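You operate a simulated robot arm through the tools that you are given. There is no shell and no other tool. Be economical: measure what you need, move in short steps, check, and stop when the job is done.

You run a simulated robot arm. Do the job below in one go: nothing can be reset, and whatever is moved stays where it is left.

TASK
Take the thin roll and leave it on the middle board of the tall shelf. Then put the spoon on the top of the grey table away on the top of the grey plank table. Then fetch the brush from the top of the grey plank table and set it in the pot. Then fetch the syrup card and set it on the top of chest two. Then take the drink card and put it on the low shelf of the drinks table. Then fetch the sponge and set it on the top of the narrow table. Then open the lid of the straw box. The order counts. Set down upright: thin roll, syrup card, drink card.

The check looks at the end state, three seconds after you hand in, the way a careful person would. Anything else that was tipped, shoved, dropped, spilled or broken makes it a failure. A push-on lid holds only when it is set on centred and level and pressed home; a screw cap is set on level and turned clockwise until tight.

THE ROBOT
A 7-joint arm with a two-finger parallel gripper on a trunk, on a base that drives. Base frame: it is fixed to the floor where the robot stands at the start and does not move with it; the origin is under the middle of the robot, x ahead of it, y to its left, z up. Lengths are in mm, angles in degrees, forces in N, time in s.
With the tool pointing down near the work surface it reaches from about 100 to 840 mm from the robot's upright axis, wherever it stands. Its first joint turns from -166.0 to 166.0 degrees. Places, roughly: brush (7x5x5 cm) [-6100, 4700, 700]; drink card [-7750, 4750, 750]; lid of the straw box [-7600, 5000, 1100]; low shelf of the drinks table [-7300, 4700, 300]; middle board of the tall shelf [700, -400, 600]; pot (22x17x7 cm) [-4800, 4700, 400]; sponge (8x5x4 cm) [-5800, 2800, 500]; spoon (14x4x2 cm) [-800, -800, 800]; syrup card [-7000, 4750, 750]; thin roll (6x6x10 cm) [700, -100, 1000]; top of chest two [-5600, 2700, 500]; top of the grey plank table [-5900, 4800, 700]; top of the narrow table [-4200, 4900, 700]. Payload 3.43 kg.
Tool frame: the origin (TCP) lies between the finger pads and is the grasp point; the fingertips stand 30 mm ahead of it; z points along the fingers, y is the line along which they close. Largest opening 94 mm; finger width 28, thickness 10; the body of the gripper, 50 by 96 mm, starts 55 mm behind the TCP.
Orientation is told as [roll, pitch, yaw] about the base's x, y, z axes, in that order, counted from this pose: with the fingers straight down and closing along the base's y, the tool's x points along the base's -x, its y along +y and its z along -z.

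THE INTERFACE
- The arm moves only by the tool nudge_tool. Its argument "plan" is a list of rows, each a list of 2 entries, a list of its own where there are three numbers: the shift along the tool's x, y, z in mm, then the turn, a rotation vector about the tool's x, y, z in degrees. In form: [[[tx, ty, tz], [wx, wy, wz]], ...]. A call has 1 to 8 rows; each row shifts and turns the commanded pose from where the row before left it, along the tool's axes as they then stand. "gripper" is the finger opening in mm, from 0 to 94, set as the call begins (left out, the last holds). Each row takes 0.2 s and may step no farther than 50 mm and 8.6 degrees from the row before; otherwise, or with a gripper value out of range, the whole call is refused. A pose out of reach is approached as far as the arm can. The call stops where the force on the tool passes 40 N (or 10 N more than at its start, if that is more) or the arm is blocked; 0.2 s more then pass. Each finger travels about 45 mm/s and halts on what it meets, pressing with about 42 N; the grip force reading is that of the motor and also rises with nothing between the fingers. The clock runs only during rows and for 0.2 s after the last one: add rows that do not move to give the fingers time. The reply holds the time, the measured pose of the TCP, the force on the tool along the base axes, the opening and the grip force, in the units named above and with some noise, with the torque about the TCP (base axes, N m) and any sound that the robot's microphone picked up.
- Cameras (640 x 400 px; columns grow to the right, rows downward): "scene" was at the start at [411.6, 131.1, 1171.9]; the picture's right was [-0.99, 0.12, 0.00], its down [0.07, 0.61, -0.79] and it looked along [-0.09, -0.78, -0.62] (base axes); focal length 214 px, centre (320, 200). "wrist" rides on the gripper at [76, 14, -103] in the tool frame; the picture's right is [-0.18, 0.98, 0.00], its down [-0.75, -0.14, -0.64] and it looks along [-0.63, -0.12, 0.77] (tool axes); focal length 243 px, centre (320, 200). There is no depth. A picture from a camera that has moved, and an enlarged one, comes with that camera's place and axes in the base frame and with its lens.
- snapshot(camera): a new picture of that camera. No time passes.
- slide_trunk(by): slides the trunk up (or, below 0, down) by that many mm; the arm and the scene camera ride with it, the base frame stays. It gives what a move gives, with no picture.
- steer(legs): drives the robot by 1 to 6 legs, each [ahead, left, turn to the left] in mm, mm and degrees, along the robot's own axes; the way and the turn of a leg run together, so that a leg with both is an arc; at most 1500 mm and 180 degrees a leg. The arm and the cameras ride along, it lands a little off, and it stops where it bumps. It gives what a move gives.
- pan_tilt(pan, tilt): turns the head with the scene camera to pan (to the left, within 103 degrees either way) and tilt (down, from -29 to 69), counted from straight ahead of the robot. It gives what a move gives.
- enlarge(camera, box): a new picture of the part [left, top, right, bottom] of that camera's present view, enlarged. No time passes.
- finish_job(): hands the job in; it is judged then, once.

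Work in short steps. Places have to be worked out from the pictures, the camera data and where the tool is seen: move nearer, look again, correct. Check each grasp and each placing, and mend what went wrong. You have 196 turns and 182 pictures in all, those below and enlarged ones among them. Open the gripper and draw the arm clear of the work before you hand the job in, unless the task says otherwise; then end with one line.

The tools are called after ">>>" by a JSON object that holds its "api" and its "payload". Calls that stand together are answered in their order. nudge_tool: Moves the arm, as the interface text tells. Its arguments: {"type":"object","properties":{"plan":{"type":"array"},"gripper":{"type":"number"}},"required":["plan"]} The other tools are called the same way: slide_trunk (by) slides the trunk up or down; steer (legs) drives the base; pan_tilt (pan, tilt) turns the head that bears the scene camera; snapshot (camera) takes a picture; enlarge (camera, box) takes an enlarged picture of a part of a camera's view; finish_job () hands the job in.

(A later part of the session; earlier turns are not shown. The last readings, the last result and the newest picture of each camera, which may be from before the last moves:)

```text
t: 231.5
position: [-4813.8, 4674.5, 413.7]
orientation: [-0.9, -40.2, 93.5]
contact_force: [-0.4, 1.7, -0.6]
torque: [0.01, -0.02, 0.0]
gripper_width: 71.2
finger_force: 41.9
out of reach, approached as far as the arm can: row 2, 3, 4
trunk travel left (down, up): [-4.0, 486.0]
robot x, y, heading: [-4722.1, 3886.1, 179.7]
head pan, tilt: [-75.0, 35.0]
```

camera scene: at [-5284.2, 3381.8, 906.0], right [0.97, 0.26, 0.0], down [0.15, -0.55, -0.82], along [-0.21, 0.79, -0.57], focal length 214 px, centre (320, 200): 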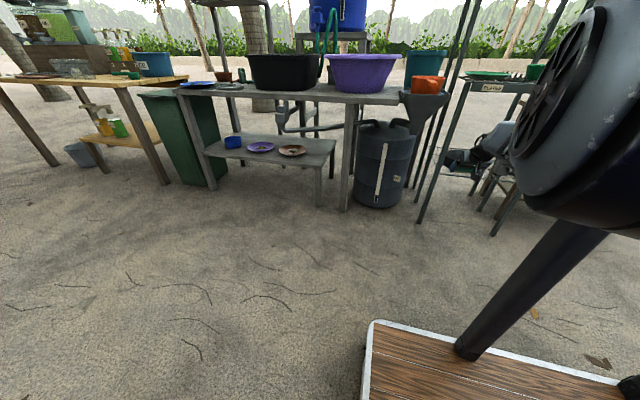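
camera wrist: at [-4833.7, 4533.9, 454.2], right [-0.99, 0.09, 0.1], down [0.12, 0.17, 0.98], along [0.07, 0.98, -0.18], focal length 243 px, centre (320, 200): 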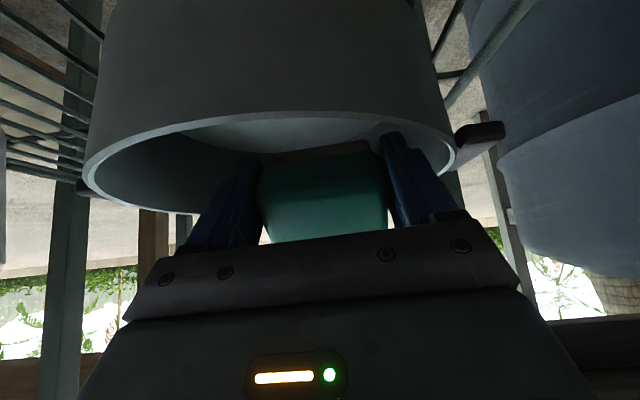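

Within a centimetre of the floor. I use the last 4 mm of trunk and release.

>>> {"api": "slide_trunk", "payload": {"by": -4}}

>>> {"api": "nudge_tool", "payload": {"plan": [[[0, 0, 0], [0, 0, 0]], [[0, 0, 0], [0, 0, 0]], [[0, 0, 0], [0, 0, 0]], [[0, 0, 0], [0, 0, 0]]], "gripper": 94}}

>>> {"api": "slide_trunk", "payload": {"by": 75}}

>>> {"api": "snapshot", "payload": {"camera": "wrist"}}

```text
t: 232.0
position: [-4812.4, 4675.4, 409.2]
orientation: [-1.0, -40.1, 93.4]
contact_force: [0.6, -0.7, -0.3]
torque: [0.02, 0.02, 0.01]
gripper_width: 71.2
finger_force: 42.0
trunk travel left (down, up): [0.0, 490.0]
robot x, y, heading: [-4723.4, 3883.4, 180.0]
head pan, tilt: [-75.0, 35.0]
```

```text
t: 233.0
position: [-4813.9, 4675.5, 408.7]
orientation: [-1.0, -40.2, 93.4]
contact_force: [-0.2, 0.7, -0.7]
torque: [-0.01, 0.01, 0.04]
gripper_width: 93.8
finger_force: 0.0
trunk travel left (down, up): [0.0, 490.0]
robot x, y, heading: [-4721.9, 3886.1, 179.7]
head pan, tilt: [-75.0, 35.0]
```

```text
t: 234.2
position: [-4814.1, 4676.7, 484.2]
orientation: [-0.9, -40.2, 93.4]
contact_force: [-0.3, 0.3, 0.3]
torque: [-0.03, 0.02, -0.03]
gripper_width: 93.9
finger_force: 0.1
trunk travel left (down, up): [-75.0, 415.0]
robot x, y, heading: [-4725.7, 3883.7, 180.2]
head pan, tilt: [-75.0, 35.0]
```

```text
86 pictures are left
camera wrist: at [-4822.0, 4549.8, 513.7], right [-0.99, 0.09, 0.11], down [0.12, 0.17, 0.98], along [0.07, 0.98, -0.18], focal length 243 px, centre (320, 200)
```

wrist: 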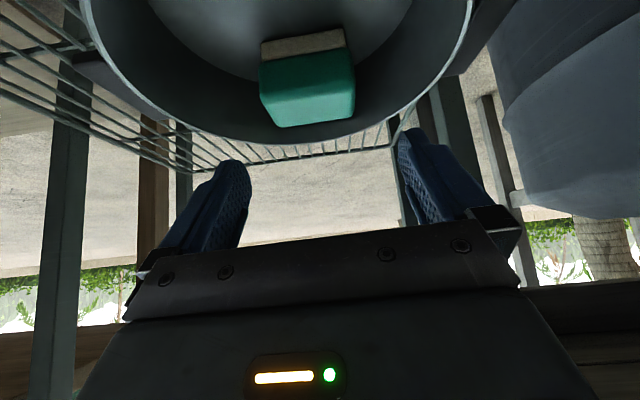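

The brush lies in the pot. I withdraw south, raise the trunk, and drive west toward the drinks table.

>>> {"api": "steer", "payload": {"legs": [[0, 380, 0]]}}

>>> {"api": "slide_trunk", "payload": {"by": 415}}

>>> {"api": "steer", "payload": {"legs": [[1400, 0, 0], [650, 0, 0]]}}

>>> {"api": "snapshot", "payload": {"camera": "scene"}}

```text
t: 236.6
position: [-4813.8, 4294.8, 485.3]
orientation: [-1.0, -40.2, 93.2]
contact_force: [-0.4, 0.1, -0.2]
torque: [-0.03, 0.02, -0.01]
gripper_width: 94.2
finger_force: 0.1
trunk travel left (down, up): [-75.0, 415.0]
robot x, y, heading: [-4725.9, 3498.5, 179.7]
head pan, tilt: [-75.0, 35.0]
```

```text
refused: 415 is not a number from -400 to 400
```

```text
t: 246.8
position: [-6847.0, 4326.3, 485.0]
orientation: [-1.0, -40.2, 92.3]
contact_force: [0.1, 0.1, 0.3]
torque: [0.02, -0.01, 0.04]
gripper_width: 93.9
finger_force: 0.1
trunk travel left (down, up): [-75.0, 415.0]
robot x, y, heading: [-6774.4, 3534.2, 178.8]
head pan, tilt: [-75.0, 35.0]
```

```text
85 pictures are left
camera scene: at [-7222.2, 3414.7, 976.9], right [0.97, 0.24, 0.0], down [0.14, -0.56, -0.82], along [-0.19, 0.8, -0.57], focal length 214 px, centre (320, 200)
```

scene: 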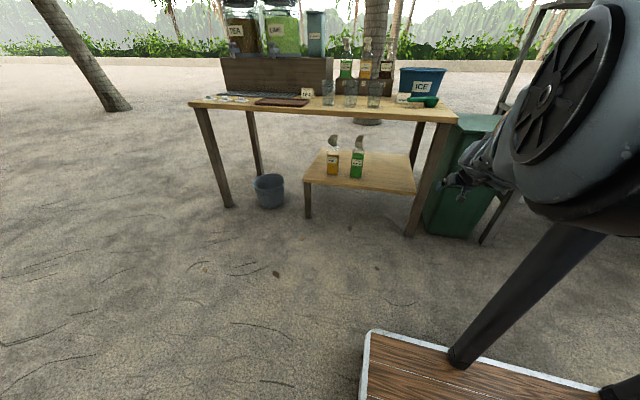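

The trunk command was out of range; I raise 400 now and look at the cards on the drinks table.

>>> {"api": "slide_trunk", "payload": {"by": 400}}

>>> {"api": "enlarge", "payload": {"camera": "scene", "box": [160, 80, 480, 280]}}

```text
t: 250.6
position: [-6849.3, 4326.8, 883.4]
orientation: [-1.0, -40.2, 92.2]
contact_force: [0.4, 0.2, 0.6]
torque: [0.01, 0.0, 0.0]
gripper_width: 94.2
finger_force: 0.0
trunk travel left (down, up): [-475.0, 15.0]
robot x, y, heading: [-6772.5, 3533.2, 178.6]
head pan, tilt: [-75.0, 35.0]
```

```text
2.00 times, centred on (320, 180) of scene
camera zoom: at [-7222.2, 3414.8, 1376.9], right [0.97, 0.24, 0.0], down [0.14, -0.56, -0.82], along [-0.19, 0.8, -0.57], focal length 429 px, centre (320, 240)
```

zoom: 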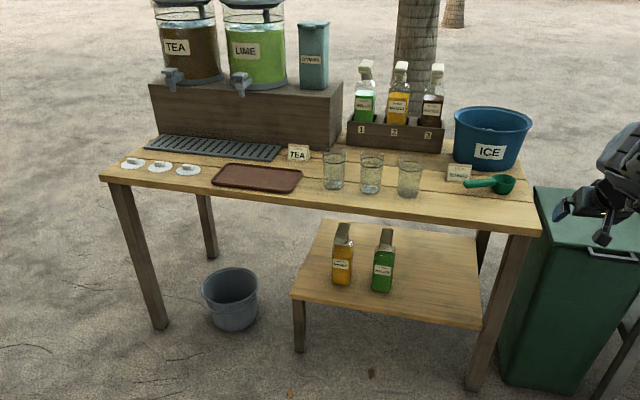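

The "TEA" drink card stands near (-7640,4800) and the syrup card beside the scoop near (-7060,4760). I bring the tool vertical and yaw it to 180°, so the fingers can pinch the cards' thin faces.

>>> {"api": "nudge_tool", "payload": {"plan": [[[0, 0, 0], [0, 8, 0]], [[0, 0, 0], [0, 8, 0]], [[0, 0, 0], [0, 8, 0]], [[0, 0, 0], [0, 8, 0]], [[0, 0, 0], [0, 8, 0]], [[0, 0, 0], [0, 0, -8]], [[0, 0, 0], [0, 0, -8]], [[0, 0, 0], [0, 0, -8]]]}}

>>> {"api": "nudge_tool", "payload": {"plan": [[[0, 0, 0], [0, 0, -8]], [[0, 0, 0], [0, 0, -8]], [[0, 0, 0], [0, 0, -8]], [[0, 0, 0], [0, 0, -8]], [[0, 0, 0], [0, 0, -8]], [[0, 0, 0], [0, 0, -8]], [[0, 0, 0], [0, 0, -8]], [[0, 0, 0], [0, 0, -8]]]}}

```text
t: 252.4
position: [-6907.8, 4236.5, 867.1]
orientation: [-2.4, -3.5, 115.8]
contact_force: [-0.5, -0.2, 0.5]
torque: [-0.01, -0.01, 0.01]
gripper_width: 94.1
finger_force: 0.0
out of reach, approached as far as the arm can: row 1, 2, 3, 4, 5
trunk travel left (down, up): [-475.0, 15.0]
robot x, y, heading: [-6774.3, 3529.4, 178.7]
head pan, tilt: [-75.0, 35.0]
```

```text
t: 254.2
position: [-6908.8, 4237.7, 868.8]
orientation: [-4.1, 0.7, 179.7]
contact_force: [-0.2, -0.5, 1.0]
torque: [0.01, 0.01, 0.02]
gripper_width: 93.9
finger_force: 0.1
trunk travel left (down, up): [-475.0, 15.0]
robot x, y, heading: [-6774.9, 3533.4, 178.7]
head pan, tilt: [-75.0, 35.0]
```

Level the roll, raise 100 mm, then drive toward the syrup card.

>>> {"api": "nudge_tool", "payload": {"plan": [[[0, 0, -45], [-4.1, 0, 0]], [[0, 0, -45], [0, 0, 0]]]}}

>>> {"api": "steer", "payload": {"legs": [[100, 0, 0], [0, -380, 1.3]]}}

>>> {"api": "snapshot", "payload": {"camera": "wrist"}}

>>> {"api": "enlarge", "payload": {"camera": "scene", "box": [240, 80, 560, 280]}}

```text
t: 254.8
position: [-6910.0, 4234.0, 959.2]
orientation: [0.0, 0.6, 179.5]
contact_force: [0.3, -0.8, 0.1]
torque: [0.01, 0.01, 0.0]
gripper_width: 94.2
finger_force: 0.2
trunk travel left (down, up): [-475.0, 15.0]
robot x, y, heading: [-6773.7, 3532.3, 178.8]
head pan, tilt: [-75.0, 35.0]
```

```text
t: 257.9
position: [-7023.7, 4610.2, 958.5]
orientation: [-0.1, 0.6, -179.1]
contact_force: [-0.1, 0.3, 0.8]
torque: [0.02, 0.01, 0.0]
gripper_width: 94.1
finger_force: 0.0
trunk travel left (down, up): [-475.0, 15.0]
robot x, y, heading: [-6869.0, 3909.8, -179.7]
head pan, tilt: [-75.0, 35.0]
```

```text
83 pictures are left
camera wrist: at [-6947.7, 4596.3, 1062.5], right [-0.17, -0.99, 0.0], down [-0.76, 0.13, 0.63], along [-0.62, 0.11, -0.77], focal length 243 px, centre (320, 200)
```

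wrist: 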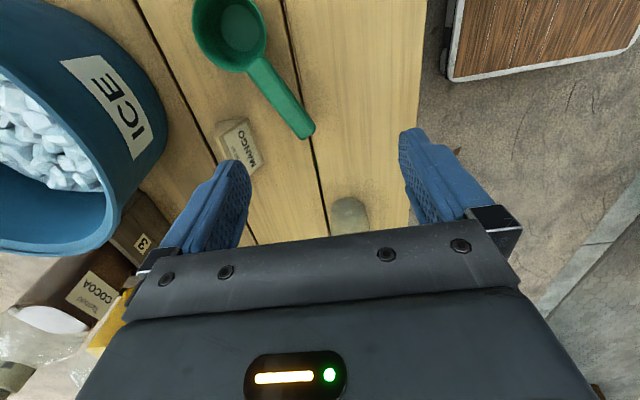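

```text
2.00 times, centred on (400, 180) of scene
camera zoom: at [-7315.2, 3784.0, 1376.9], right [0.97, 0.26, 0.0], down [0.15, -0.55, -0.82], along [-0.21, 0.79, -0.57], focal length 429 px, centre (160, 240)
```

zoom: 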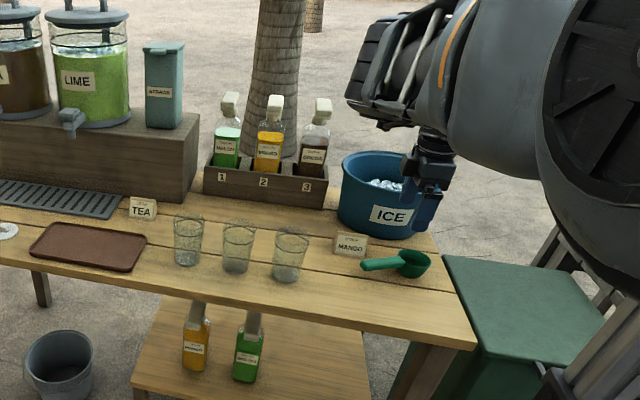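

I enlarge the wrist view on the MANGO (syrup) card.

>>> {"api": "enlarge", "payload": {"camera": "wrist", "box": [170, 80, 330, 210]}}

>>> {"api": "enlarge", "payload": {"camera": "scene", "box": [380, 170, 480, 240]}}

```text
3.08 times, centred on (250, 145) of wrist
camera zoom: at [-6947.7, 4596.3, 1062.5], right [-0.17, -0.99, 0.0], down [-0.76, 0.13, 0.63], along [-0.62, 0.11, -0.77], focal length 746 px, centre (535, 369)
```

zoom: 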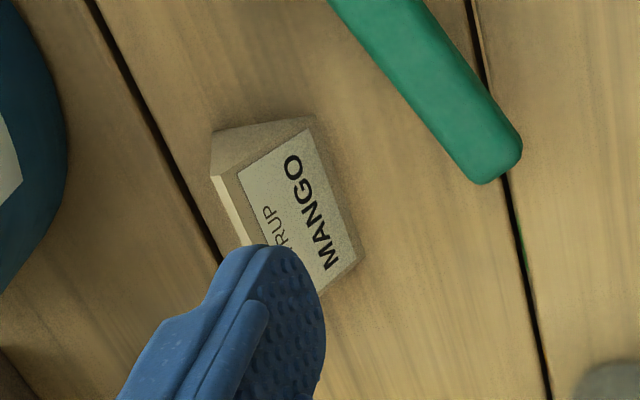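

```text
5.71 times, centred on (430, 205) of scene
camera zoom: at [-7315.2, 3784.0, 1376.9], right [0.97, 0.26, 0.0], down [0.15, -0.55, -0.82], along [-0.21, 0.79, -0.57], focal length 1226 px, centre (-309, 171)
```

zoom: 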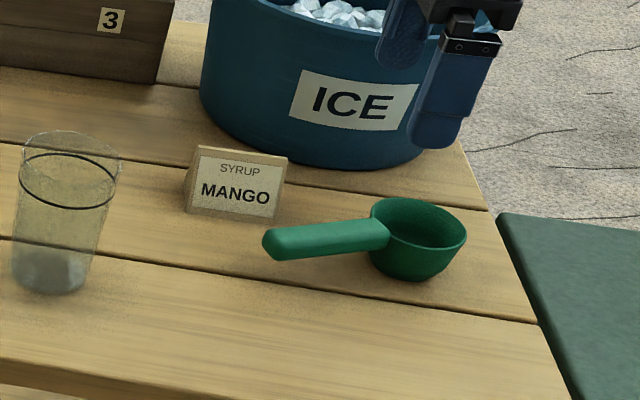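

It's a wedge-shaped stand, 73 mm wide along x, ~48 mm deep, ~50 mm tall. Pinching its end faces (along x) is best, so I rotate to yaw ≈89°.

>>> {"api": "nudge_tool", "payload": {"plan": [[[0, 0, 0], [0, 0, 8.4]], [[0, 0, 0], [0, 0, 8.4]], [[0, 0, 0], [0, 0, 8.4]], [[0, 0, 0], [0, 0, 8.4]], [[0, 0, 0], [0, 0, 8.4]], [[0, 0, 0], [0, 0, 8.4]], [[0, 0, 0], [0, 0, 8.4]], [[0, 0, 0], [0, 0, 8.4]]]}}

>>> {"api": "nudge_tool", "payload": {"plan": [[[0, 0, 0], [0, 0, 8.4]], [[0, 0, 0], [0, 0, 8.4]], [[0, 0, 0], [0, 0, 8.4]]]}}

>>> {"api": "snapshot", "payload": {"camera": "wrist"}}

```text
t: 259.7
position: [-7023.5, 4609.8, 959.1]
orientation: [-0.6, 0.1, 113.7]
contact_force: [0.3, 0.0, -0.6]
torque: [-0.03, -0.01, -0.01]
gripper_width: 94.1
finger_force: 0.1
trunk travel left (down, up): [-475.0, 15.0]
robot x, y, heading: [-6871.7, 3913.0, -179.9]
head pan, tilt: [-75.0, 35.0]
```

```text
t: 260.5
position: [-7022.9, 4611.6, 958.5]
orientation: [-0.6, -0.2, 88.4]
contact_force: [0.0, -0.4, -1.2]
torque: [0.0, 0.0, -0.02]
gripper_width: 94.1
finger_force: 0.0
trunk travel left (down, up): [-475.0, 15.0]
robot x, y, heading: [-6871.0, 3914.8, -179.8]
head pan, tilt: [-75.0, 35.0]
```

```text
79 pictures are left
camera wrist: at [-7040.4, 4533.6, 1061.4], right [-0.98, 0.21, -0.01], down [0.15, 0.75, 0.65], along [0.14, 0.63, -0.76], focal length 243 px, centre (320, 200)
```

wrist: 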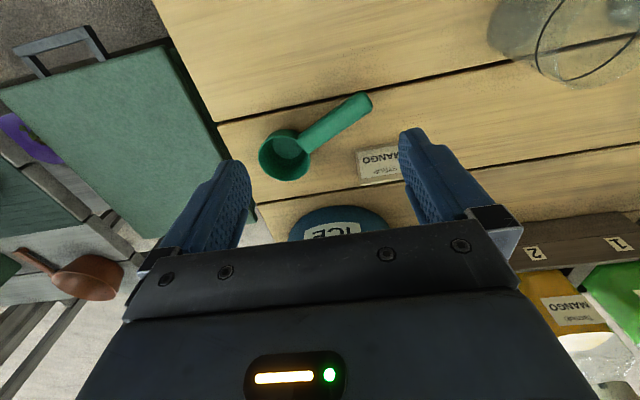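

I move the base so the TCP is above the card at ≈(-7089,4742).

>>> {"api": "steer", "payload": {"legs": [[66, -125, 0]]}}

>>> {"api": "snapshot", "payload": {"camera": "wrist"}}

```text
t: 261.9
position: [-7088.9, 4734.6, 959.5]
orientation: [-0.6, -0.1, 88.5]
contact_force: [-0.4, -0.5, 0.6]
torque: [0.01, 0.04, 0.02]
gripper_width: 94.0
finger_force: 0.1
trunk travel left (down, up): [-475.0, 15.0]
robot x, y, heading: [-6936.7, 4037.2, -180.1]
head pan, tilt: [-75.0, 35.0]
```

```text
78 pictures are left
camera wrist: at [-7105.7, 4658.1, 1061.4], right [-0.98, 0.21, -0.01], down [0.15, 0.75, 0.65], along [0.14, 0.63, -0.76], focal length 243 px, centre (320, 200)
```

wrist: 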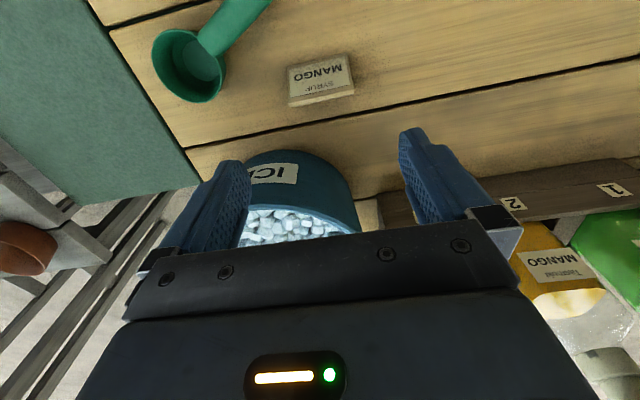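

Card centre ≈(-7087,4742). Fine adjust and lower the trunk 150 mm.

>>> {"api": "nudge_tool", "payload": {"plan": [[[-7, -1.5, 0], [0, 0, 0]], [[0, 0, 0], [0, 0, 0]]]}}

>>> {"api": "slide_trunk", "payload": {"by": -140}}

>>> {"api": "snapshot", "payload": {"camera": "wrist"}}

```text
t: 262.5
position: [-7087.3, 4741.7, 958.3]
orientation: [-0.6, -0.2, 88.5]
contact_force: [-0.7, 0.7, -0.7]
torque: [-0.03, 0.0, 0.0]
gripper_width: 94.0
finger_force: 0.1
trunk travel left (down, up): [-475.0, 15.0]
robot x, y, heading: [-6940.1, 4038.4, -180.2]
head pan, tilt: [-75.0, 35.0]
```

```text
t: 264.1
position: [-7087.4, 4741.5, 818.3]
orientation: [-0.5, -0.2, 88.5]
contact_force: [0.1, 0.6, 0.5]
torque: [0.0, 0.02, -0.03]
gripper_width: 93.8
finger_force: 0.1
trunk travel left (down, up): [-335.0, 155.0]
robot x, y, heading: [-6932.5, 4039.3, -179.9]
head pan, tilt: [-75.0, 35.0]
```

```text
77 pictures are left
camera wrist: at [-7104.1, 4665.1, 921.3], right [-0.98, 0.21, -0.01], down [0.15, 0.75, 0.65], along [0.14, 0.63, -0.76], focal length 243 px, centre (320, 200)
```

wrist: 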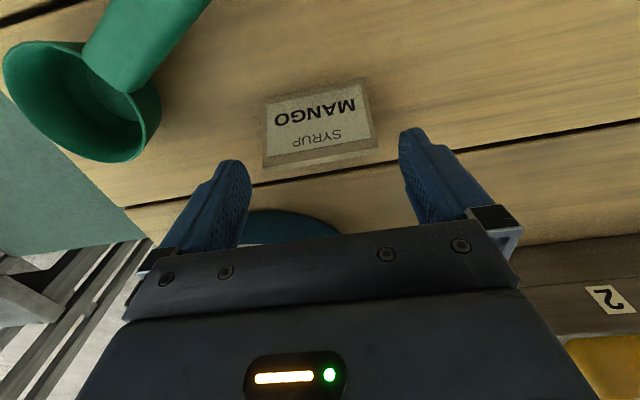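

Aligned. I lower 56 mm more and close on the card's ends.

>>> {"api": "slide_trunk", "payload": {"by": -56}}

>>> {"api": "nudge_tool", "payload": {"plan": [[[0, 0, 0], [0, 0, 0]], [[0, 0, 0], [0, 0, 0]], [[0, 0, 0], [0, 0, 0]], [[0, 0, 0], [0, 0, 0]]], "gripper": 55}}

>>> {"api": "snapshot", "payload": {"camera": "wrist"}}

```text
t: 265.0
position: [-7086.7, 4742.0, 770.4]
orientation: [-0.5, -0.1, 88.5]
contact_force: [-1.0, -12.0, 14.0]
torque: [-0.48, 0.82, 0.64]
gripper_width: 94.1
finger_force: 0.2
trunk travel left (down, up): [-282.0, 208.0]
robot x, y, heading: [-6937.9, 4036.5, -179.8]
head pan, tilt: [-75.0, 35.0]
stopped: the force on the tool passed its limit at 50 N (the readings are from after the stop); the commanded pose is now the measured one
```

```text
t: 266.0
position: [-7088.0, 4744.0, 769.9]
orientation: [-0.6, -0.3, 88.7]
contact_force: [-11.6, 3.3, 20.0]
torque: [-0.09, 1.25, -0.34]
gripper_width: 74.5
finger_force: 42.4
trunk travel left (down, up): [-282.0, 208.0]
robot x, y, heading: [-6938.0, 4039.1, -180.3]
head pan, tilt: [-75.0, 35.0]
```

```text
76 pictures are left
camera wrist: at [-7104.4, 4666.5, 873.0], right [-0.98, 0.21, -0.01], down [0.15, 0.75, 0.65], along [0.14, 0.63, -0.76], focal length 243 px, centre (320, 200)
```

wrist: 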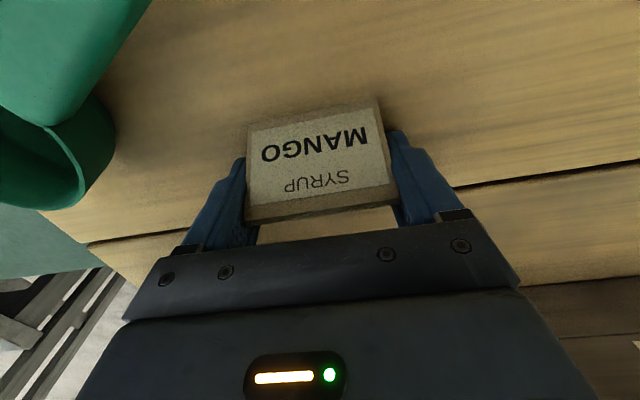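

The table is at z≈740; the card is held at 74.5 mm with its base level with the fingertips. I lift.

>>> {"api": "slide_trunk", "payload": {"by": 200}}

>>> {"api": "snapshot", "payload": {"camera": "wrist"}}

```text
t: 268.2
position: [-7087.2, 4742.8, 969.0]
orientation: [-0.6, -0.1, 88.6]
contact_force: [-0.2, 0.3, 0.8]
torque: [-0.01, 0.01, 0.0]
gripper_width: 74.0
finger_force: 42.2
trunk travel left (down, up): [-482.0, 8.0]
robot x, y, heading: [-6938.8, 4034.8, -179.9]
head pan, tilt: [-75.0, 35.0]
```

```text
75 pictures are left
camera wrist: at [-7104.0, 4666.1, 1072.1], right [-0.98, 0.21, -0.01], down [0.15, 0.75, 0.65], along [0.14, 0.63, -0.76], focal length 243 px, centre (320, 200)
```

wrist: 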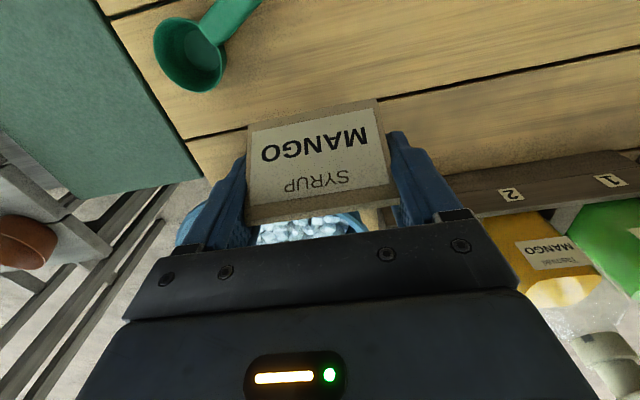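

Card secured. I back away south, reverse east, and turn clockwise to face east so that chest two lies on my right.

>>> {"api": "steer", "payload": {"legs": [[0, 540, 0], [-950, 0, 0], [0, 0, -180]]}}

>>> {"api": "snapshot", "payload": {"camera": "scene"}}

>>> {"api": "snapshot", "payload": {"camera": "wrist"}}

```text
t: 283.1
position: [-5842.3, 2793.5, 969.6]
orientation: [-0.6, -0.1, -91.6]
contact_force: [0.3, 0.4, -0.4]
torque: [0.0, 0.0, 0.01]
gripper_width: 74.3
finger_force: 41.8
trunk travel left (down, up): [-482.0, 8.0]
robot x, y, heading: [-5992.8, 3499.6, 0.1]
head pan, tilt: [-75.0, 35.0]
```

```text
74 pictures are left
camera scene: at [-5546.2, 3630.0, 1383.5], right [-0.97, -0.26, 0.0], down [-0.15, 0.55, -0.82], along [0.21, -0.79, -0.57], focal length 214 px, centre (320, 200)
```

scene: 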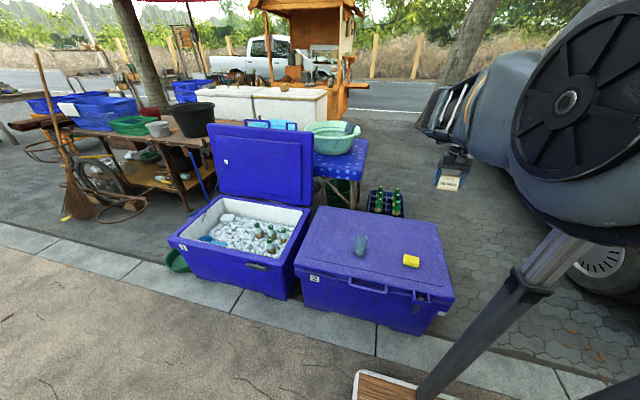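

```text
73 pictures are left
camera wrist: at [-5824.0, 2867.9, 1072.2], right [0.98, -0.21, -0.01], down [-0.16, -0.75, 0.65], along [-0.14, -0.63, -0.76], focal length 243 px, centre (320, 200)
```

wrist: 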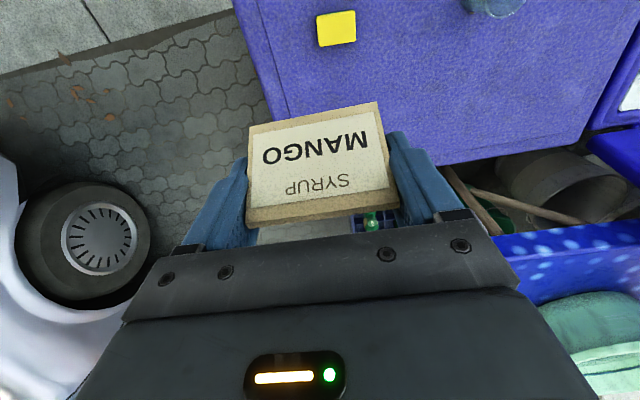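

Chest two (closed blue cooler, label 2) with the yellow sponge is below. I place the card at ≈(-5680,2690), clear of the sponge and the knob.

>>> {"api": "steer", "payload": {"legs": [[162, -103, 0]]}}

>>> {"api": "slide_trunk", "payload": {"by": -330}}

>>> {"api": "snapshot", "payload": {"camera": "wrist"}}

>>> {"api": "snapshot", "payload": {"camera": "scene"}}

```text
t: 284.7
position: [-5678.9, 2691.9, 969.5]
orientation: [-0.6, 0.0, -91.5]
contact_force: [-0.2, 0.2, -0.3]
torque: [0.03, 0.02, -0.02]
gripper_width: 74.4
finger_force: 42.0
trunk travel left (down, up): [-482.0, 8.0]
robot x, y, heading: [-5829.5, 3394.7, 0.2]
head pan, tilt: [-75.0, 35.0]
```

```text
t: 287.9
position: [-5680.1, 2691.3, 640.1]
orientation: [-0.6, -0.1, -91.4]
contact_force: [0.6, 0.0, -0.2]
torque: [0.0, 0.01, 0.01]
gripper_width: 74.2
finger_force: 42.5
trunk travel left (down, up): [-152.0, 338.0]
robot x, y, heading: [-5828.2, 3399.5, -0.1]
head pan, tilt: [-75.0, 35.0]
```

```text
72 pictures are left
camera wrist: at [-5661.9, 2766.5, 742.2], right [0.98, -0.21, -0.01], down [-0.15, -0.75, 0.65], along [-0.14, -0.63, -0.76], focal length 243 px, centre (320, 200)
```

wrist: 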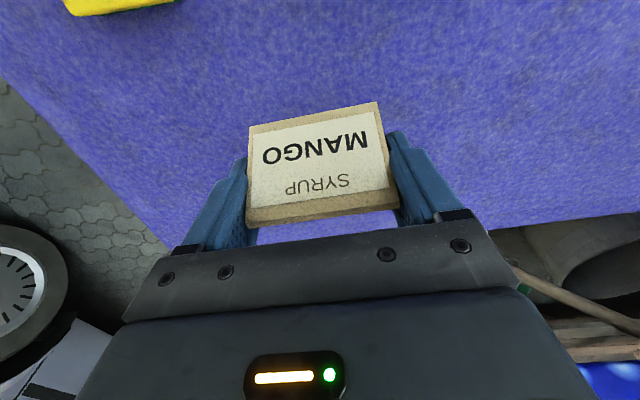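

```text
71 pictures are left
camera scene: at [-5385.6, 3529.1, 1053.5], right [-0.97, -0.26, 0.0], down [-0.15, 0.55, -0.82], along [0.21, -0.79, -0.57], focal length 214 px, centre (320, 200)
```

scene: 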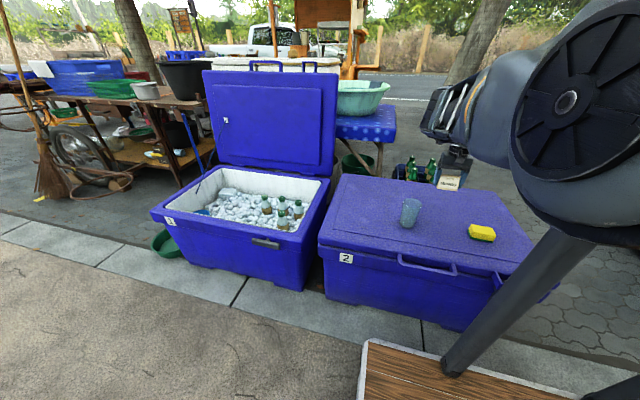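

Good spot. I lower 75, then in small steps until contact.

>>> {"api": "slide_trunk", "payload": {"by": -75}}

>>> {"api": "slide_trunk", "payload": {"by": -15}}

>>> {"api": "slide_trunk", "payload": {"by": -15}}

```text
t: 289.1
position: [-5680.0, 2691.7, 564.8]
orientation: [-0.6, -0.2, -91.5]
contact_force: [0.7, 0.9, 0.3]
torque: [-0.03, -0.01, -0.02]
gripper_width: 74.5
finger_force: 42.6
trunk travel left (down, up): [-77.0, 413.0]
robot x, y, heading: [-5832.0, 3398.1, 0.0]
head pan, tilt: [-75.0, 35.0]
```

```text
t: 289.7
position: [-5680.0, 2691.7, 550.6]
orientation: [-0.5, 0.0, -91.4]
contact_force: [-0.4, 0.2, 0.7]
torque: [0.04, 0.03, 0.02]
gripper_width: 74.2
finger_force: 42.6
trunk travel left (down, up): [-62.0, 428.0]
robot x, y, heading: [-5827.8, 3399.9, 0.0]
head pan, tilt: [-75.0, 35.0]
```

```text
t: 290.3
position: [-5680.7, 2691.4, 534.9]
orientation: [-0.6, -0.1, -91.6]
contact_force: [0.3, 0.1, 0.0]
torque: [0.02, 0.0, 0.03]
gripper_width: 74.4
finger_force: 42.3
trunk travel left (down, up): [-47.0, 443.0]
robot x, y, heading: [-5829.7, 3398.5, -0.1]
head pan, tilt: [-75.0, 35.0]
```

>>> {"api": "slide_trunk", "payload": {"by": -8}}

>>> {"api": "slide_trunk", "payload": {"by": -8}}

>>> {"api": "snapshot", "payload": {"camera": "wrist"}}

```text
t: 290.9
position: [-5679.7, 2690.9, 526.4]
orientation: [-0.6, 0.0, -91.5]
contact_force: [-0.3, -0.2, -0.3]
torque: [0.01, -0.02, 0.01]
gripper_width: 74.6
finger_force: 41.8
trunk travel left (down, up): [-39.0, 451.0]
robot x, y, heading: [-5831.5, 3396.3, 0.2]
head pan, tilt: [-75.0, 35.0]
```

```text
t: 291.4
position: [-5679.4, 2691.3, 518.1]
orientation: [-0.6, -0.1, -91.5]
contact_force: [1.0, -0.2, 0.1]
torque: [-0.01, 0.02, -0.01]
gripper_width: 74.5
finger_force: 41.8
trunk travel left (down, up): [-31.0, 459.0]
robot x, y, heading: [-5830.4, 3394.6, -0.1]
head pan, tilt: [-75.0, 35.0]
```

```text
70 pictures are left
camera wrist: at [-5661.9, 2766.5, 621.1], right [0.98, -0.21, -0.01], down [-0.15, -0.75, 0.65], along [-0.14, -0.63, -0.76], focal length 243 px, centre (320, 200)
```

wrist: 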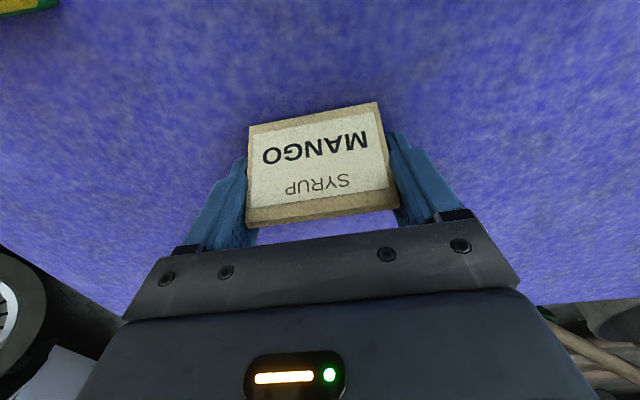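

Surface estimated near z≈460–470. I continue down in small steps.

>>> {"api": "slide_trunk", "payload": {"by": -12}}

>>> {"api": "slide_trunk", "payload": {"by": -7}}

>>> {"api": "slide_trunk", "payload": {"by": -6}}

>>> {"api": "slide_trunk", "payload": {"by": -5}}

```text
t: 291.9
position: [-5679.1, 2690.8, 513.7]
orientation: [-0.6, 0.0, -91.4]
contact_force: [0.2, 6.5, 9.8]
torque: [0.16, -0.24, 0.27]
gripper_width: 74.7
finger_force: 41.2
trunk travel left (down, up): [-21.0, 469.0]
robot x, y, heading: [-5831.6, 3397.9, -0.1]
head pan, tilt: [-75.0, 35.0]
stopped: the force on the tool passed its limit at 51 N (the readings are from after the stop); the commanded pose is now the measured one
```

```text
t: 292.3
position: [-5679.9, 2689.4, 514.8]
orientation: [-0.5, 0.0, -91.3]
contact_force: [1.0, 6.8, 12.0]
torque: [0.1, -0.27, 0.36]
gripper_width: 74.5
finger_force: 42.7
trunk travel left (down, up): [-18.0, 472.0]
robot x, y, heading: [-5828.0, 3398.5, -0.1]
head pan, tilt: [-75.0, 35.0]
stopped: the force on the tool passed its limit at 52 N (the readings are from after the stop); the commanded pose is now the measured one
```

```text
t: 292.7
position: [-5679.2, 2690.4, 513.1]
orientation: [-0.6, 0.0, -91.3]
contact_force: [1.7, 6.6, 9.9]
torque: [0.07, -0.2, 0.3]
gripper_width: 74.6
finger_force: 42.0
trunk travel left (down, up): [-15.0, 475.0]
robot x, y, heading: [-5832.1, 3398.3, 0.3]
head pan, tilt: [-75.0, 35.0]
stopped: the force on the tool passed its limit at 48 N (the readings are from after the stop); the commanded pose is now the measured one
```

```text
t: 293.1
position: [-5681.3, 2690.2, 514.4]
orientation: [-0.6, 0.0, -91.2]
contact_force: [0.9, 5.1, 10.1]
torque: [0.05, -0.18, 0.27]
gripper_width: 74.6
finger_force: 42.2
trunk travel left (down, up): [-12.0, 478.0]
robot x, y, heading: [-5833.2, 3398.2, -0.1]
head pan, tilt: [-75.0, 35.0]
stopped: the force on the tool passed its limit at 48 N (the readings are from after the stop); the commanded pose is now the measured one
```

Contact at TCP 514 (surface ≈ 484). I release and rise.

>>> {"api": "nudge_tool", "payload": {"plan": [[[0, 0, 0], [0, 0, 0]], [[0, 0, 0], [0, 0, 0]], [[0, 0, 0], [0, 0, 0]]], "gripper": 94}}

>>> {"api": "slide_trunk", "payload": {"by": 200}}

>>> {"api": "snapshot", "payload": {"camera": "wrist"}}

```text
t: 293.9
position: [-5681.2, 2689.6, 514.0]
orientation: [-0.5, 0.0, -91.3]
contact_force: [-12.4, -1.0, 14.4]
torque: [-0.03, -0.3, -0.02]
gripper_width: 86.4
finger_force: 0.1
trunk travel left (down, up): [-12.0, 478.0]
robot x, y, heading: [-5832.1, 3399.6, -0.0]
head pan, tilt: [-75.0, 35.0]
```

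```text
t: 296.1
position: [-5679.7, 2690.7, 714.0]
orientation: [-0.5, 0.1, -91.3]
contact_force: [0.2, 0.2, -0.1]
torque: [0.04, 0.02, 0.01]
gripper_width: 94.1
finger_force: 0.1
trunk travel left (down, up): [-212.0, 278.0]
robot x, y, heading: [-5829.8, 3398.2, 0.2]
head pan, tilt: [-75.0, 35.0]
```

```text
69 pictures are left
camera wrist: at [-5662.7, 2764.4, 815.9], right [0.98, -0.21, -0.01], down [-0.15, -0.75, 0.64], along [-0.14, -0.63, -0.77], focal length 243 px, centre (320, 200)
```

wrist: 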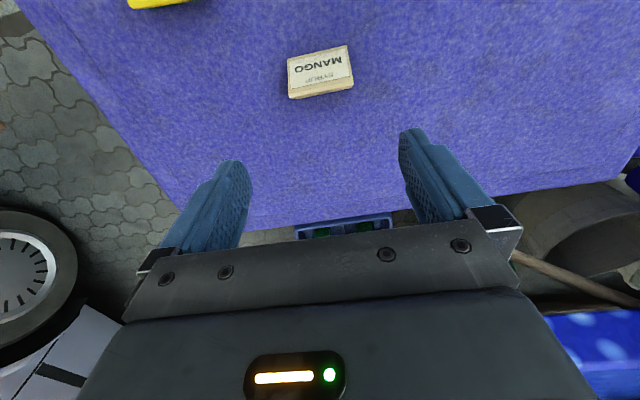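

The syrup card stands upright on chest two. Now I go back to the drinks table for the TEA drink card: raise, step back, turn counter-clockwise 180°, and drive west.

>>> {"api": "slide_trunk", "payload": {"by": 270}}

>>> {"api": "steer", "payload": {"legs": [[-160, 110, 0], [0, 0, 180], [1450, 0, 0]]}}

>>> {"api": "nudge_tool", "payload": {"plan": [[[0, 0, 0], [0, -8, 0]], [[0, 0, 0], [0, -8, 0]], [[0, 0, 0], [0, -8, 0]], [[0, 0, 0], [0, -8, 0]], [[0, 0, 0], [0, -8, 0]]]}}

>>> {"api": "snapshot", "payload": {"camera": "scene"}}

```text
t: 298.9
position: [-5679.6, 2688.9, 982.1]
orientation: [-0.5, 0.1, -91.3]
contact_force: [0.9, 0.7, -0.4]
torque: [-0.04, -0.01, 0.02]
gripper_width: 94.1
finger_force: 0.1
trunk travel left (down, up): [-482.0, 8.0]
robot x, y, heading: [-5827.0, 3397.1, 0.1]
head pan, tilt: [-75.0, 35.0]
```

```text
t: 314.5
position: [-7575.9, 4230.3, 983.5]
orientation: [-0.4, 0.1, 88.1]
contact_force: [0.4, 0.0, 0.0]
torque: [0.02, 0.02, 0.0]
gripper_width: 94.2
finger_force: 0.0
trunk travel left (down, up): [-482.0, 8.0]
robot x, y, heading: [-7431.0, 3520.1, 179.8]
head pan, tilt: [-75.0, 35.0]
```

```text
t: 315.7
position: [-7576.3, 4230.7, 981.5]
orientation: [-0.6, -40.0, 88.5]
contact_force: [-0.5, 0.0, 0.4]
torque: [0.0, -0.03, 0.0]
gripper_width: 94.0
finger_force: 0.1
trunk travel left (down, up): [-482.0, 8.0]
robot x, y, heading: [-7435.8, 3519.5, 179.7]
head pan, tilt: [-75.0, 35.0]
```

```text
68 pictures are left
camera scene: at [-7880.5, 3397.0, 1383.4], right [0.97, 0.25, 0.0], down [0.14, -0.56, -0.82], along [-0.2, 0.79, -0.57], focal length 214 px, centre (320, 200)
```

scene: 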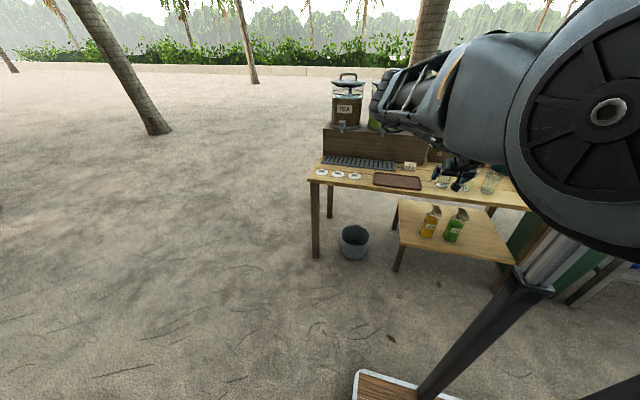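

The elbow is well behind the hand, clear of the dispensers. I drive in so the TCP sits at ≈(-7630,4620), and look with the wrist camera.

>>> {"api": "steer", "payload": {"legs": [[54, -390, 0]]}}

>>> {"api": "slide_trunk", "payload": {"by": -90}}

>>> {"api": "snapshot", "payload": {"camera": "wrist"}}

>>> {"api": "snapshot", "payload": {"camera": "scene"}}

```text
t: 318.2
position: [-7627.4, 4622.4, 983.1]
orientation: [-0.5, -39.8, 88.5]
contact_force: [0.8, 0.3, 0.0]
torque: [-0.03, 0.0, 0.02]
gripper_width: 94.5
finger_force: 0.1
trunk travel left (down, up): [-482.0, 8.0]
robot x, y, heading: [-7487.8, 3916.4, 179.4]
head pan, tilt: [-75.0, 35.0]
```

```text
t: 319.5
position: [-7625.6, 4622.2, 893.3]
orientation: [-0.6, -39.9, 88.5]
contact_force: [-0.7, 0.2, -0.1]
torque: [0.02, 0.0, -0.01]
gripper_width: 93.9
finger_force: 0.0
trunk travel left (down, up): [-392.0, 98.0]
robot x, y, heading: [-7483.5, 3907.9, 179.3]
head pan, tilt: [-75.0, 35.0]
```

```text
67 pictures are left
camera wrist: at [-7644.1, 4497.9, 923.0], right [-0.98, 0.17, 0.11], down [0.14, 0.16, 0.98], along [0.15, 0.97, -0.18], focal length 243 px, centre (320, 200)
```

wrist: 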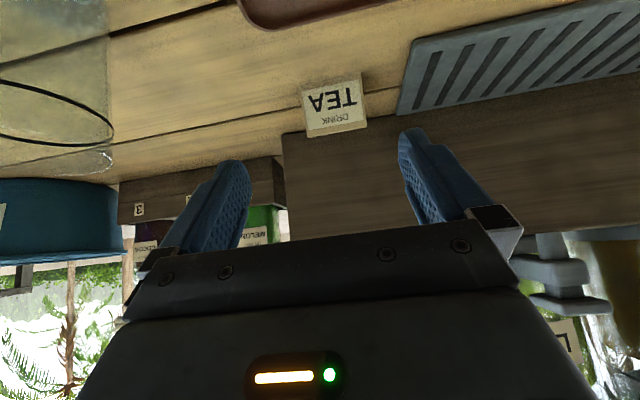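

```text
66 pictures are left
camera scene: at [-7931.1, 3789.5, 1293.4], right [0.97, 0.25, 0.0], down [0.14, -0.56, -0.82], along [-0.2, 0.79, -0.57], focal length 214 px, centre (320, 200)
```

scene: 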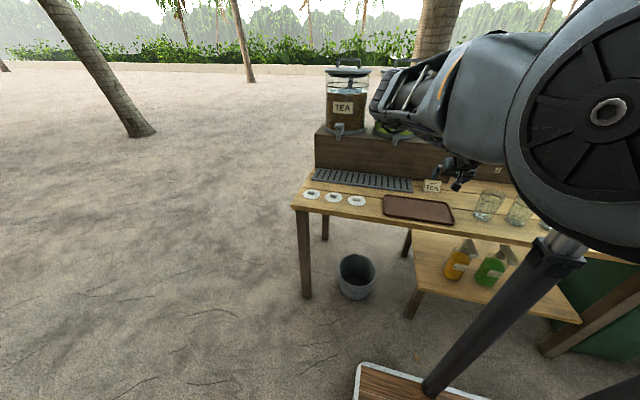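

TEA card centre ≈(-7633,4772), yawed about 5° from the tool. I adjust x and yaw and approach along the tool axis.

>>> {"api": "steer", "payload": {"legs": [[7, -58, 0]]}}

>>> {"api": "nudge_tool", "payload": {"plan": [[[0, 0, 0], [-3.2, 0, -3.85]], [[1, 0, 36], [0, 0, 0]], [[1, 0, 36], [0, 0, 0]]]}}

>>> {"api": "snapshot", "payload": {"camera": "wrist"}}

```text
t: 320.4
position: [-7631.8, 4681.2, 892.2]
orientation: [-0.6, -39.9, 88.4]
contact_force: [0.8, -0.1, 0.1]
torque: [0.02, 0.03, -0.01]
gripper_width: 94.2
finger_force: 0.0
trunk travel left (down, up): [-392.0, 98.0]
robot x, y, heading: [-7491.5, 3968.2, 179.4]
head pan, tilt: [-75.0, 35.0]
```

```text
t: 321.2
position: [-7633.2, 4725.7, 835.8]
orientation: [-0.6, -39.8, 93.5]
contact_force: [-0.3, 0.0, 0.0]
torque: [-0.02, 0.0, -0.03]
gripper_width: 94.1
finger_force: 0.0
trunk travel left (down, up): [-392.0, 98.0]
robot x, y, heading: [-7490.6, 3973.3, 179.5]
head pan, tilt: [-75.0, 35.0]
```

```text
65 pictures are left
camera wrist: at [-7641.2, 4600.0, 866.3], right [-0.99, 0.09, 0.11], down [0.12, 0.17, 0.98], along [0.07, 0.98, -0.18], focal length 243 px, centre (320, 200)
```

wrist: 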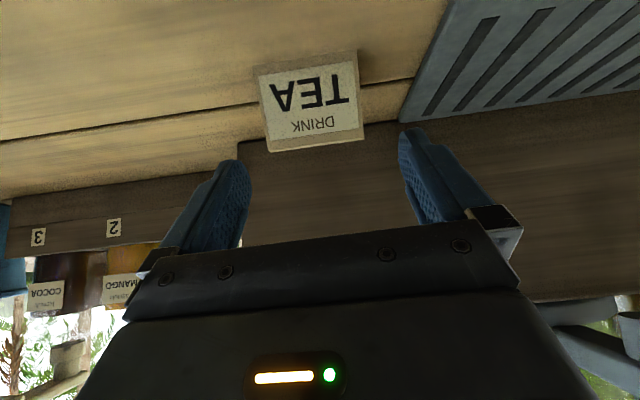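

Card centre (-7631,4770), aligned with x. I trim yaw by −2.5° and complete the approach.

>>> {"api": "nudge_tool", "payload": {"plan": [[[0, 0, 0], [1.6, 0, 1.9]], [[2, 0, 36], [0, 0, 0]], [[2, 0, 33], [0, 0, 0]], [[0, 0, 0], [0, 0, 0]]]}}

>>> {"api": "snapshot", "payload": {"camera": "wrist"}}

```text
t: 322.2
position: [-7634.2, 4767.8, 781.4]
orientation: [-0.6, -39.9, 90.9]
contact_force: [-0.1, -0.4, -0.1]
torque: [-0.03, -0.02, 0.01]
gripper_width: 94.1
finger_force: 0.0
trunk travel left (down, up): [-392.0, 98.0]
robot x, y, heading: [-7487.7, 3967.8, 179.3]
head pan, tilt: [-75.0, 35.0]
```

```text
64 pictures are left
camera wrist: at [-7646.9, 4642.5, 811.2], right [-0.99, 0.13, 0.11], down [0.13, 0.17, 0.98], along [0.11, 0.98, -0.18], focal length 243 px, centre (320, 200)
```

wrist: 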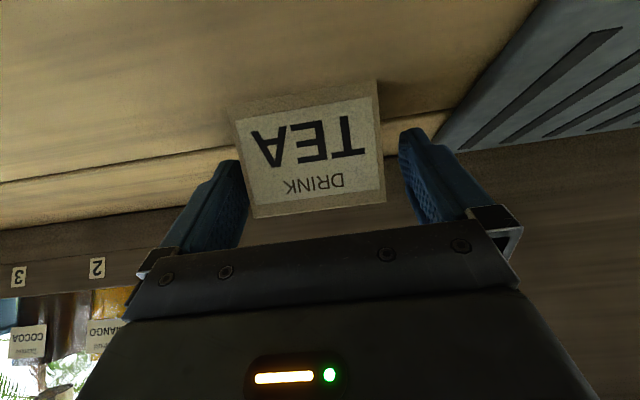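

The card is ~5 mm toward +x; I centre on it and close.

>>> {"api": "nudge_tool", "payload": {"plan": [[[0, -5, 0], [0, 0, 0]], [[0, 0, 0], [0, 0, 0]]]}}

>>> {"api": "nudge_tool", "payload": {"plan": [[[0, 0, 0], [0, 0, 0]], [[0, 0, 0], [0, 0, 0]], [[0, 0, 0], [0, 0, 0]], [[0, 0, 0], [0, 0, 0]]], "gripper": 55}}

>>> {"api": "slide_trunk", "payload": {"by": 90}}

>>> {"api": "snapshot", "payload": {"camera": "wrist"}}

```text
t: 322.8
position: [-7629.0, 4767.7, 781.8]
orientation: [-0.6, -39.8, 91.0]
contact_force: [0.0, 0.2, 0.6]
torque: [0.0, -0.01, 0.0]
gripper_width: 93.9
finger_force: 0.1
trunk travel left (down, up): [-392.0, 98.0]
robot x, y, heading: [-7492.0, 3973.2, 179.4]
head pan, tilt: [-75.0, 35.0]
```

```text
t: 323.8
position: [-7629.8, 4768.1, 781.8]
orientation: [-0.6, -40.0, 91.0]
contact_force: [-0.2, 1.0, 0.2]
torque: [-0.02, 0.04, -0.02]
gripper_width: 75.2
finger_force: 42.0
trunk travel left (down, up): [-392.0, 98.0]
robot x, y, heading: [-7489.4, 3968.8, 179.3]
head pan, tilt: [-75.0, 35.0]
```

```text
t: 325.1
position: [-7629.3, 4768.4, 871.5]
orientation: [-0.6, -39.9, 91.0]
contact_force: [-0.9, -0.3, 0.7]
torque: [-0.01, 0.01, 0.0]
gripper_width: 74.7
finger_force: 41.8
trunk travel left (down, up): [-482.0, 8.0]
robot x, y, heading: [-7488.8, 3974.6, 179.6]
head pan, tilt: [-75.0, 35.0]
```

```text
63 pictures are left
camera wrist: at [-7642.1, 4642.5, 901.5], right [-0.99, 0.13, 0.11], down [0.13, 0.17, 0.98], along [0.11, 0.98, -0.18], focal length 243 px, centre (320, 200)
```

wrist: 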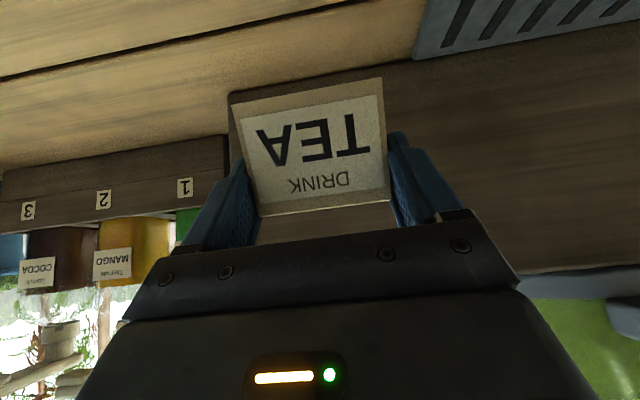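

Held well. I back out south, shift east to face the low shelf's free right part (x≈-7090), and lower the trunk.

>>> {"api": "steer", "payload": {"legs": [[0, 430, 0], [-540, 0, 0]]}}

>>> {"api": "slide_trunk", "payload": {"by": -400}}

>>> {"api": "snapshot", "payload": {"camera": "wrist"}}

>>> {"api": "snapshot", "payload": {"camera": "scene"}}

```text
t: 330.4
position: [-7096.8, 4332.9, 871.8]
orientation: [-0.7, -40.1, 91.1]
contact_force: [-0.6, 0.1, -0.3]
torque: [-0.04, -0.01, -0.02]
gripper_width: 74.6
finger_force: 42.3
trunk travel left (down, up): [-482.0, 8.0]
robot x, y, heading: [-6960.0, 3540.1, 179.6]
head pan, tilt: [-75.0, 35.0]
```

```text
t: 334.2
position: [-7096.5, 4332.8, 471.3]
orientation: [-0.6, -39.9, 91.1]
contact_force: [-0.2, 0.3, -0.2]
torque: [-0.02, 0.01, 0.0]
gripper_width: 74.5
finger_force: 41.8
trunk travel left (down, up): [-82.0, 408.0]
robot x, y, heading: [-6956.9, 3536.9, 179.4]
head pan, tilt: [-75.0, 35.0]
```

```text
62 pictures are left
camera wrist: at [-7109.0, 4207.5, 501.6], right [-0.99, 0.13, 0.11], down [0.13, 0.17, 0.98], along [0.11, 0.98, -0.18], focal length 243 px, centre (320, 200)
```

wrist: 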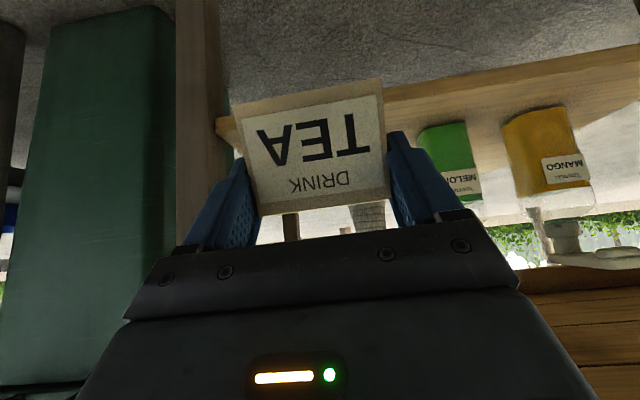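

```text
61 pictures are left
camera scene: at [-7402.8, 3412.7, 983.4], right [0.97, 0.25, 0.0], down [0.14, -0.56, -0.82], along [-0.2, 0.79, -0.57], focal length 214 px, centre (320, 200)
```

scene: 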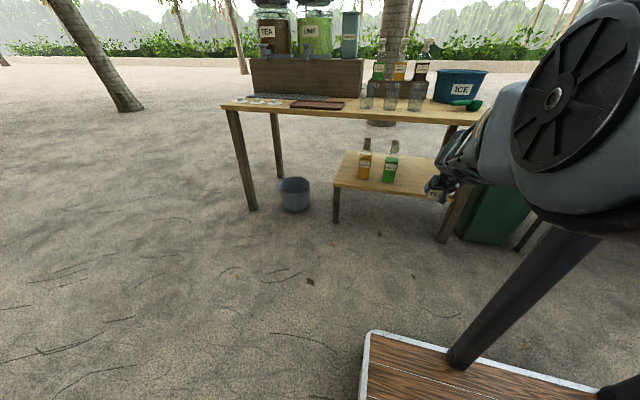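

The shelf front edge is at y≈4552, z≈298; the space right of the green bottle is free. I pull the arm in and down for more vertical reach.

>>> {"api": "nudge_tool", "payload": {"plan": [[[32, 0, -9], [0, 0, 0]], [[32, 0, -9], [0, 0, 0]], [[32, 0, -9], [0, 0, 0]], [[32, 0, -9], [0, 0, 0]], [[0, 0, 0], [0, 0, 0]]]}}

```text
t: 335.4
position: [-7094.1, 4211.9, 416.9]
orientation: [-0.6, -39.9, 91.2]
contact_force: [0.1, -0.2, -0.4]
torque: [-0.02, -0.01, 0.02]
gripper_width: 74.3
finger_force: 42.0
trunk travel left (down, up): [-82.0, 408.0]
robot x, y, heading: [-6958.2, 3534.1, 179.3]
head pan, tilt: [-75.0, 35.0]
```

Lower 40 mm (card bottom ≈335) and drive in 300, check, then the rest.

>>> {"api": "slide_trunk", "payload": {"by": -40}}

>>> {"api": "steer", "payload": {"legs": [[8, -300, 0.5]]}}

>>> {"api": "snapshot", "payload": {"camera": "wrist"}}

>>> {"api": "enlarge", "payload": {"camera": "scene", "box": [320, 60, 560, 260]}}

```text
t: 336.3
position: [-7094.7, 4211.8, 376.4]
orientation: [-0.5, -39.9, 91.1]
contact_force: [-0.2, -0.4, 0.2]
torque: [0.0, 0.02, 0.01]
gripper_width: 74.2
finger_force: 42.0
trunk travel left (down, up): [-42.0, 448.0]
robot x, y, heading: [-6957.7, 3537.0, 179.5]
head pan, tilt: [-75.0, 35.0]
```

```text
t: 338.3
position: [-7107.3, 4509.9, 376.6]
orientation: [-0.6, -39.9, 91.6]
contact_force: [0.7, -0.1, -0.5]
torque: [0.01, 0.01, 0.0]
gripper_width: 74.2
finger_force: 42.7
trunk travel left (down, up): [-42.0, 448.0]
robot x, y, heading: [-6959.8, 3835.5, 179.8]
head pan, tilt: [-75.0, 35.0]
```

```text
60 pictures are left
camera wrist: at [-7118.4, 4384.5, 407.3], right [-0.99, 0.12, 0.11], down [0.13, 0.17, 0.98], along [0.1, 0.98, -0.18], focal length 243 px, centre (320, 200)
```

wrist: 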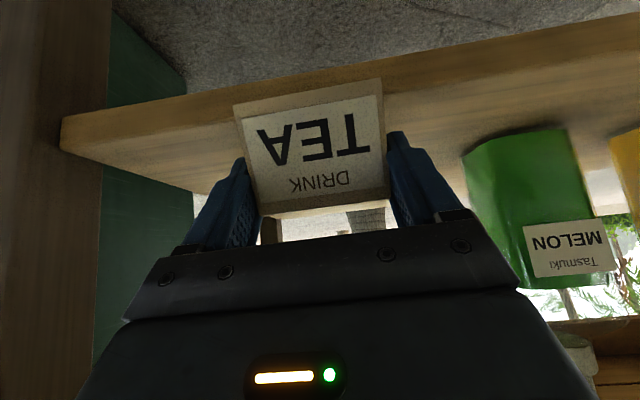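

```text
2.00 times, centred on (440, 160) of scene
camera zoom: at [-7408.2, 3709.0, 943.4], right [0.97, 0.26, 0.0], down [0.15, -0.55, -0.82], along [-0.21, 0.79, -0.57], focal length 429 px, centre (80, 280)
```

zoom: 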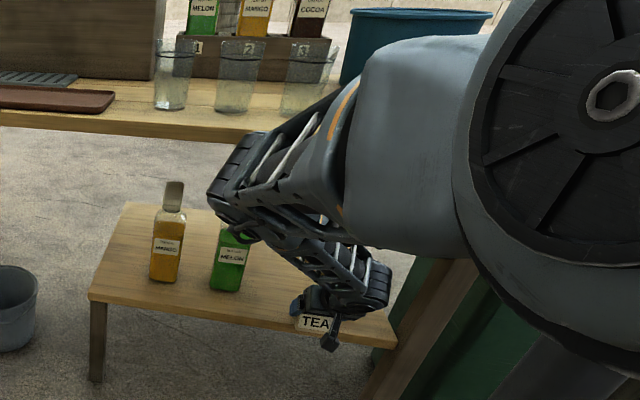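

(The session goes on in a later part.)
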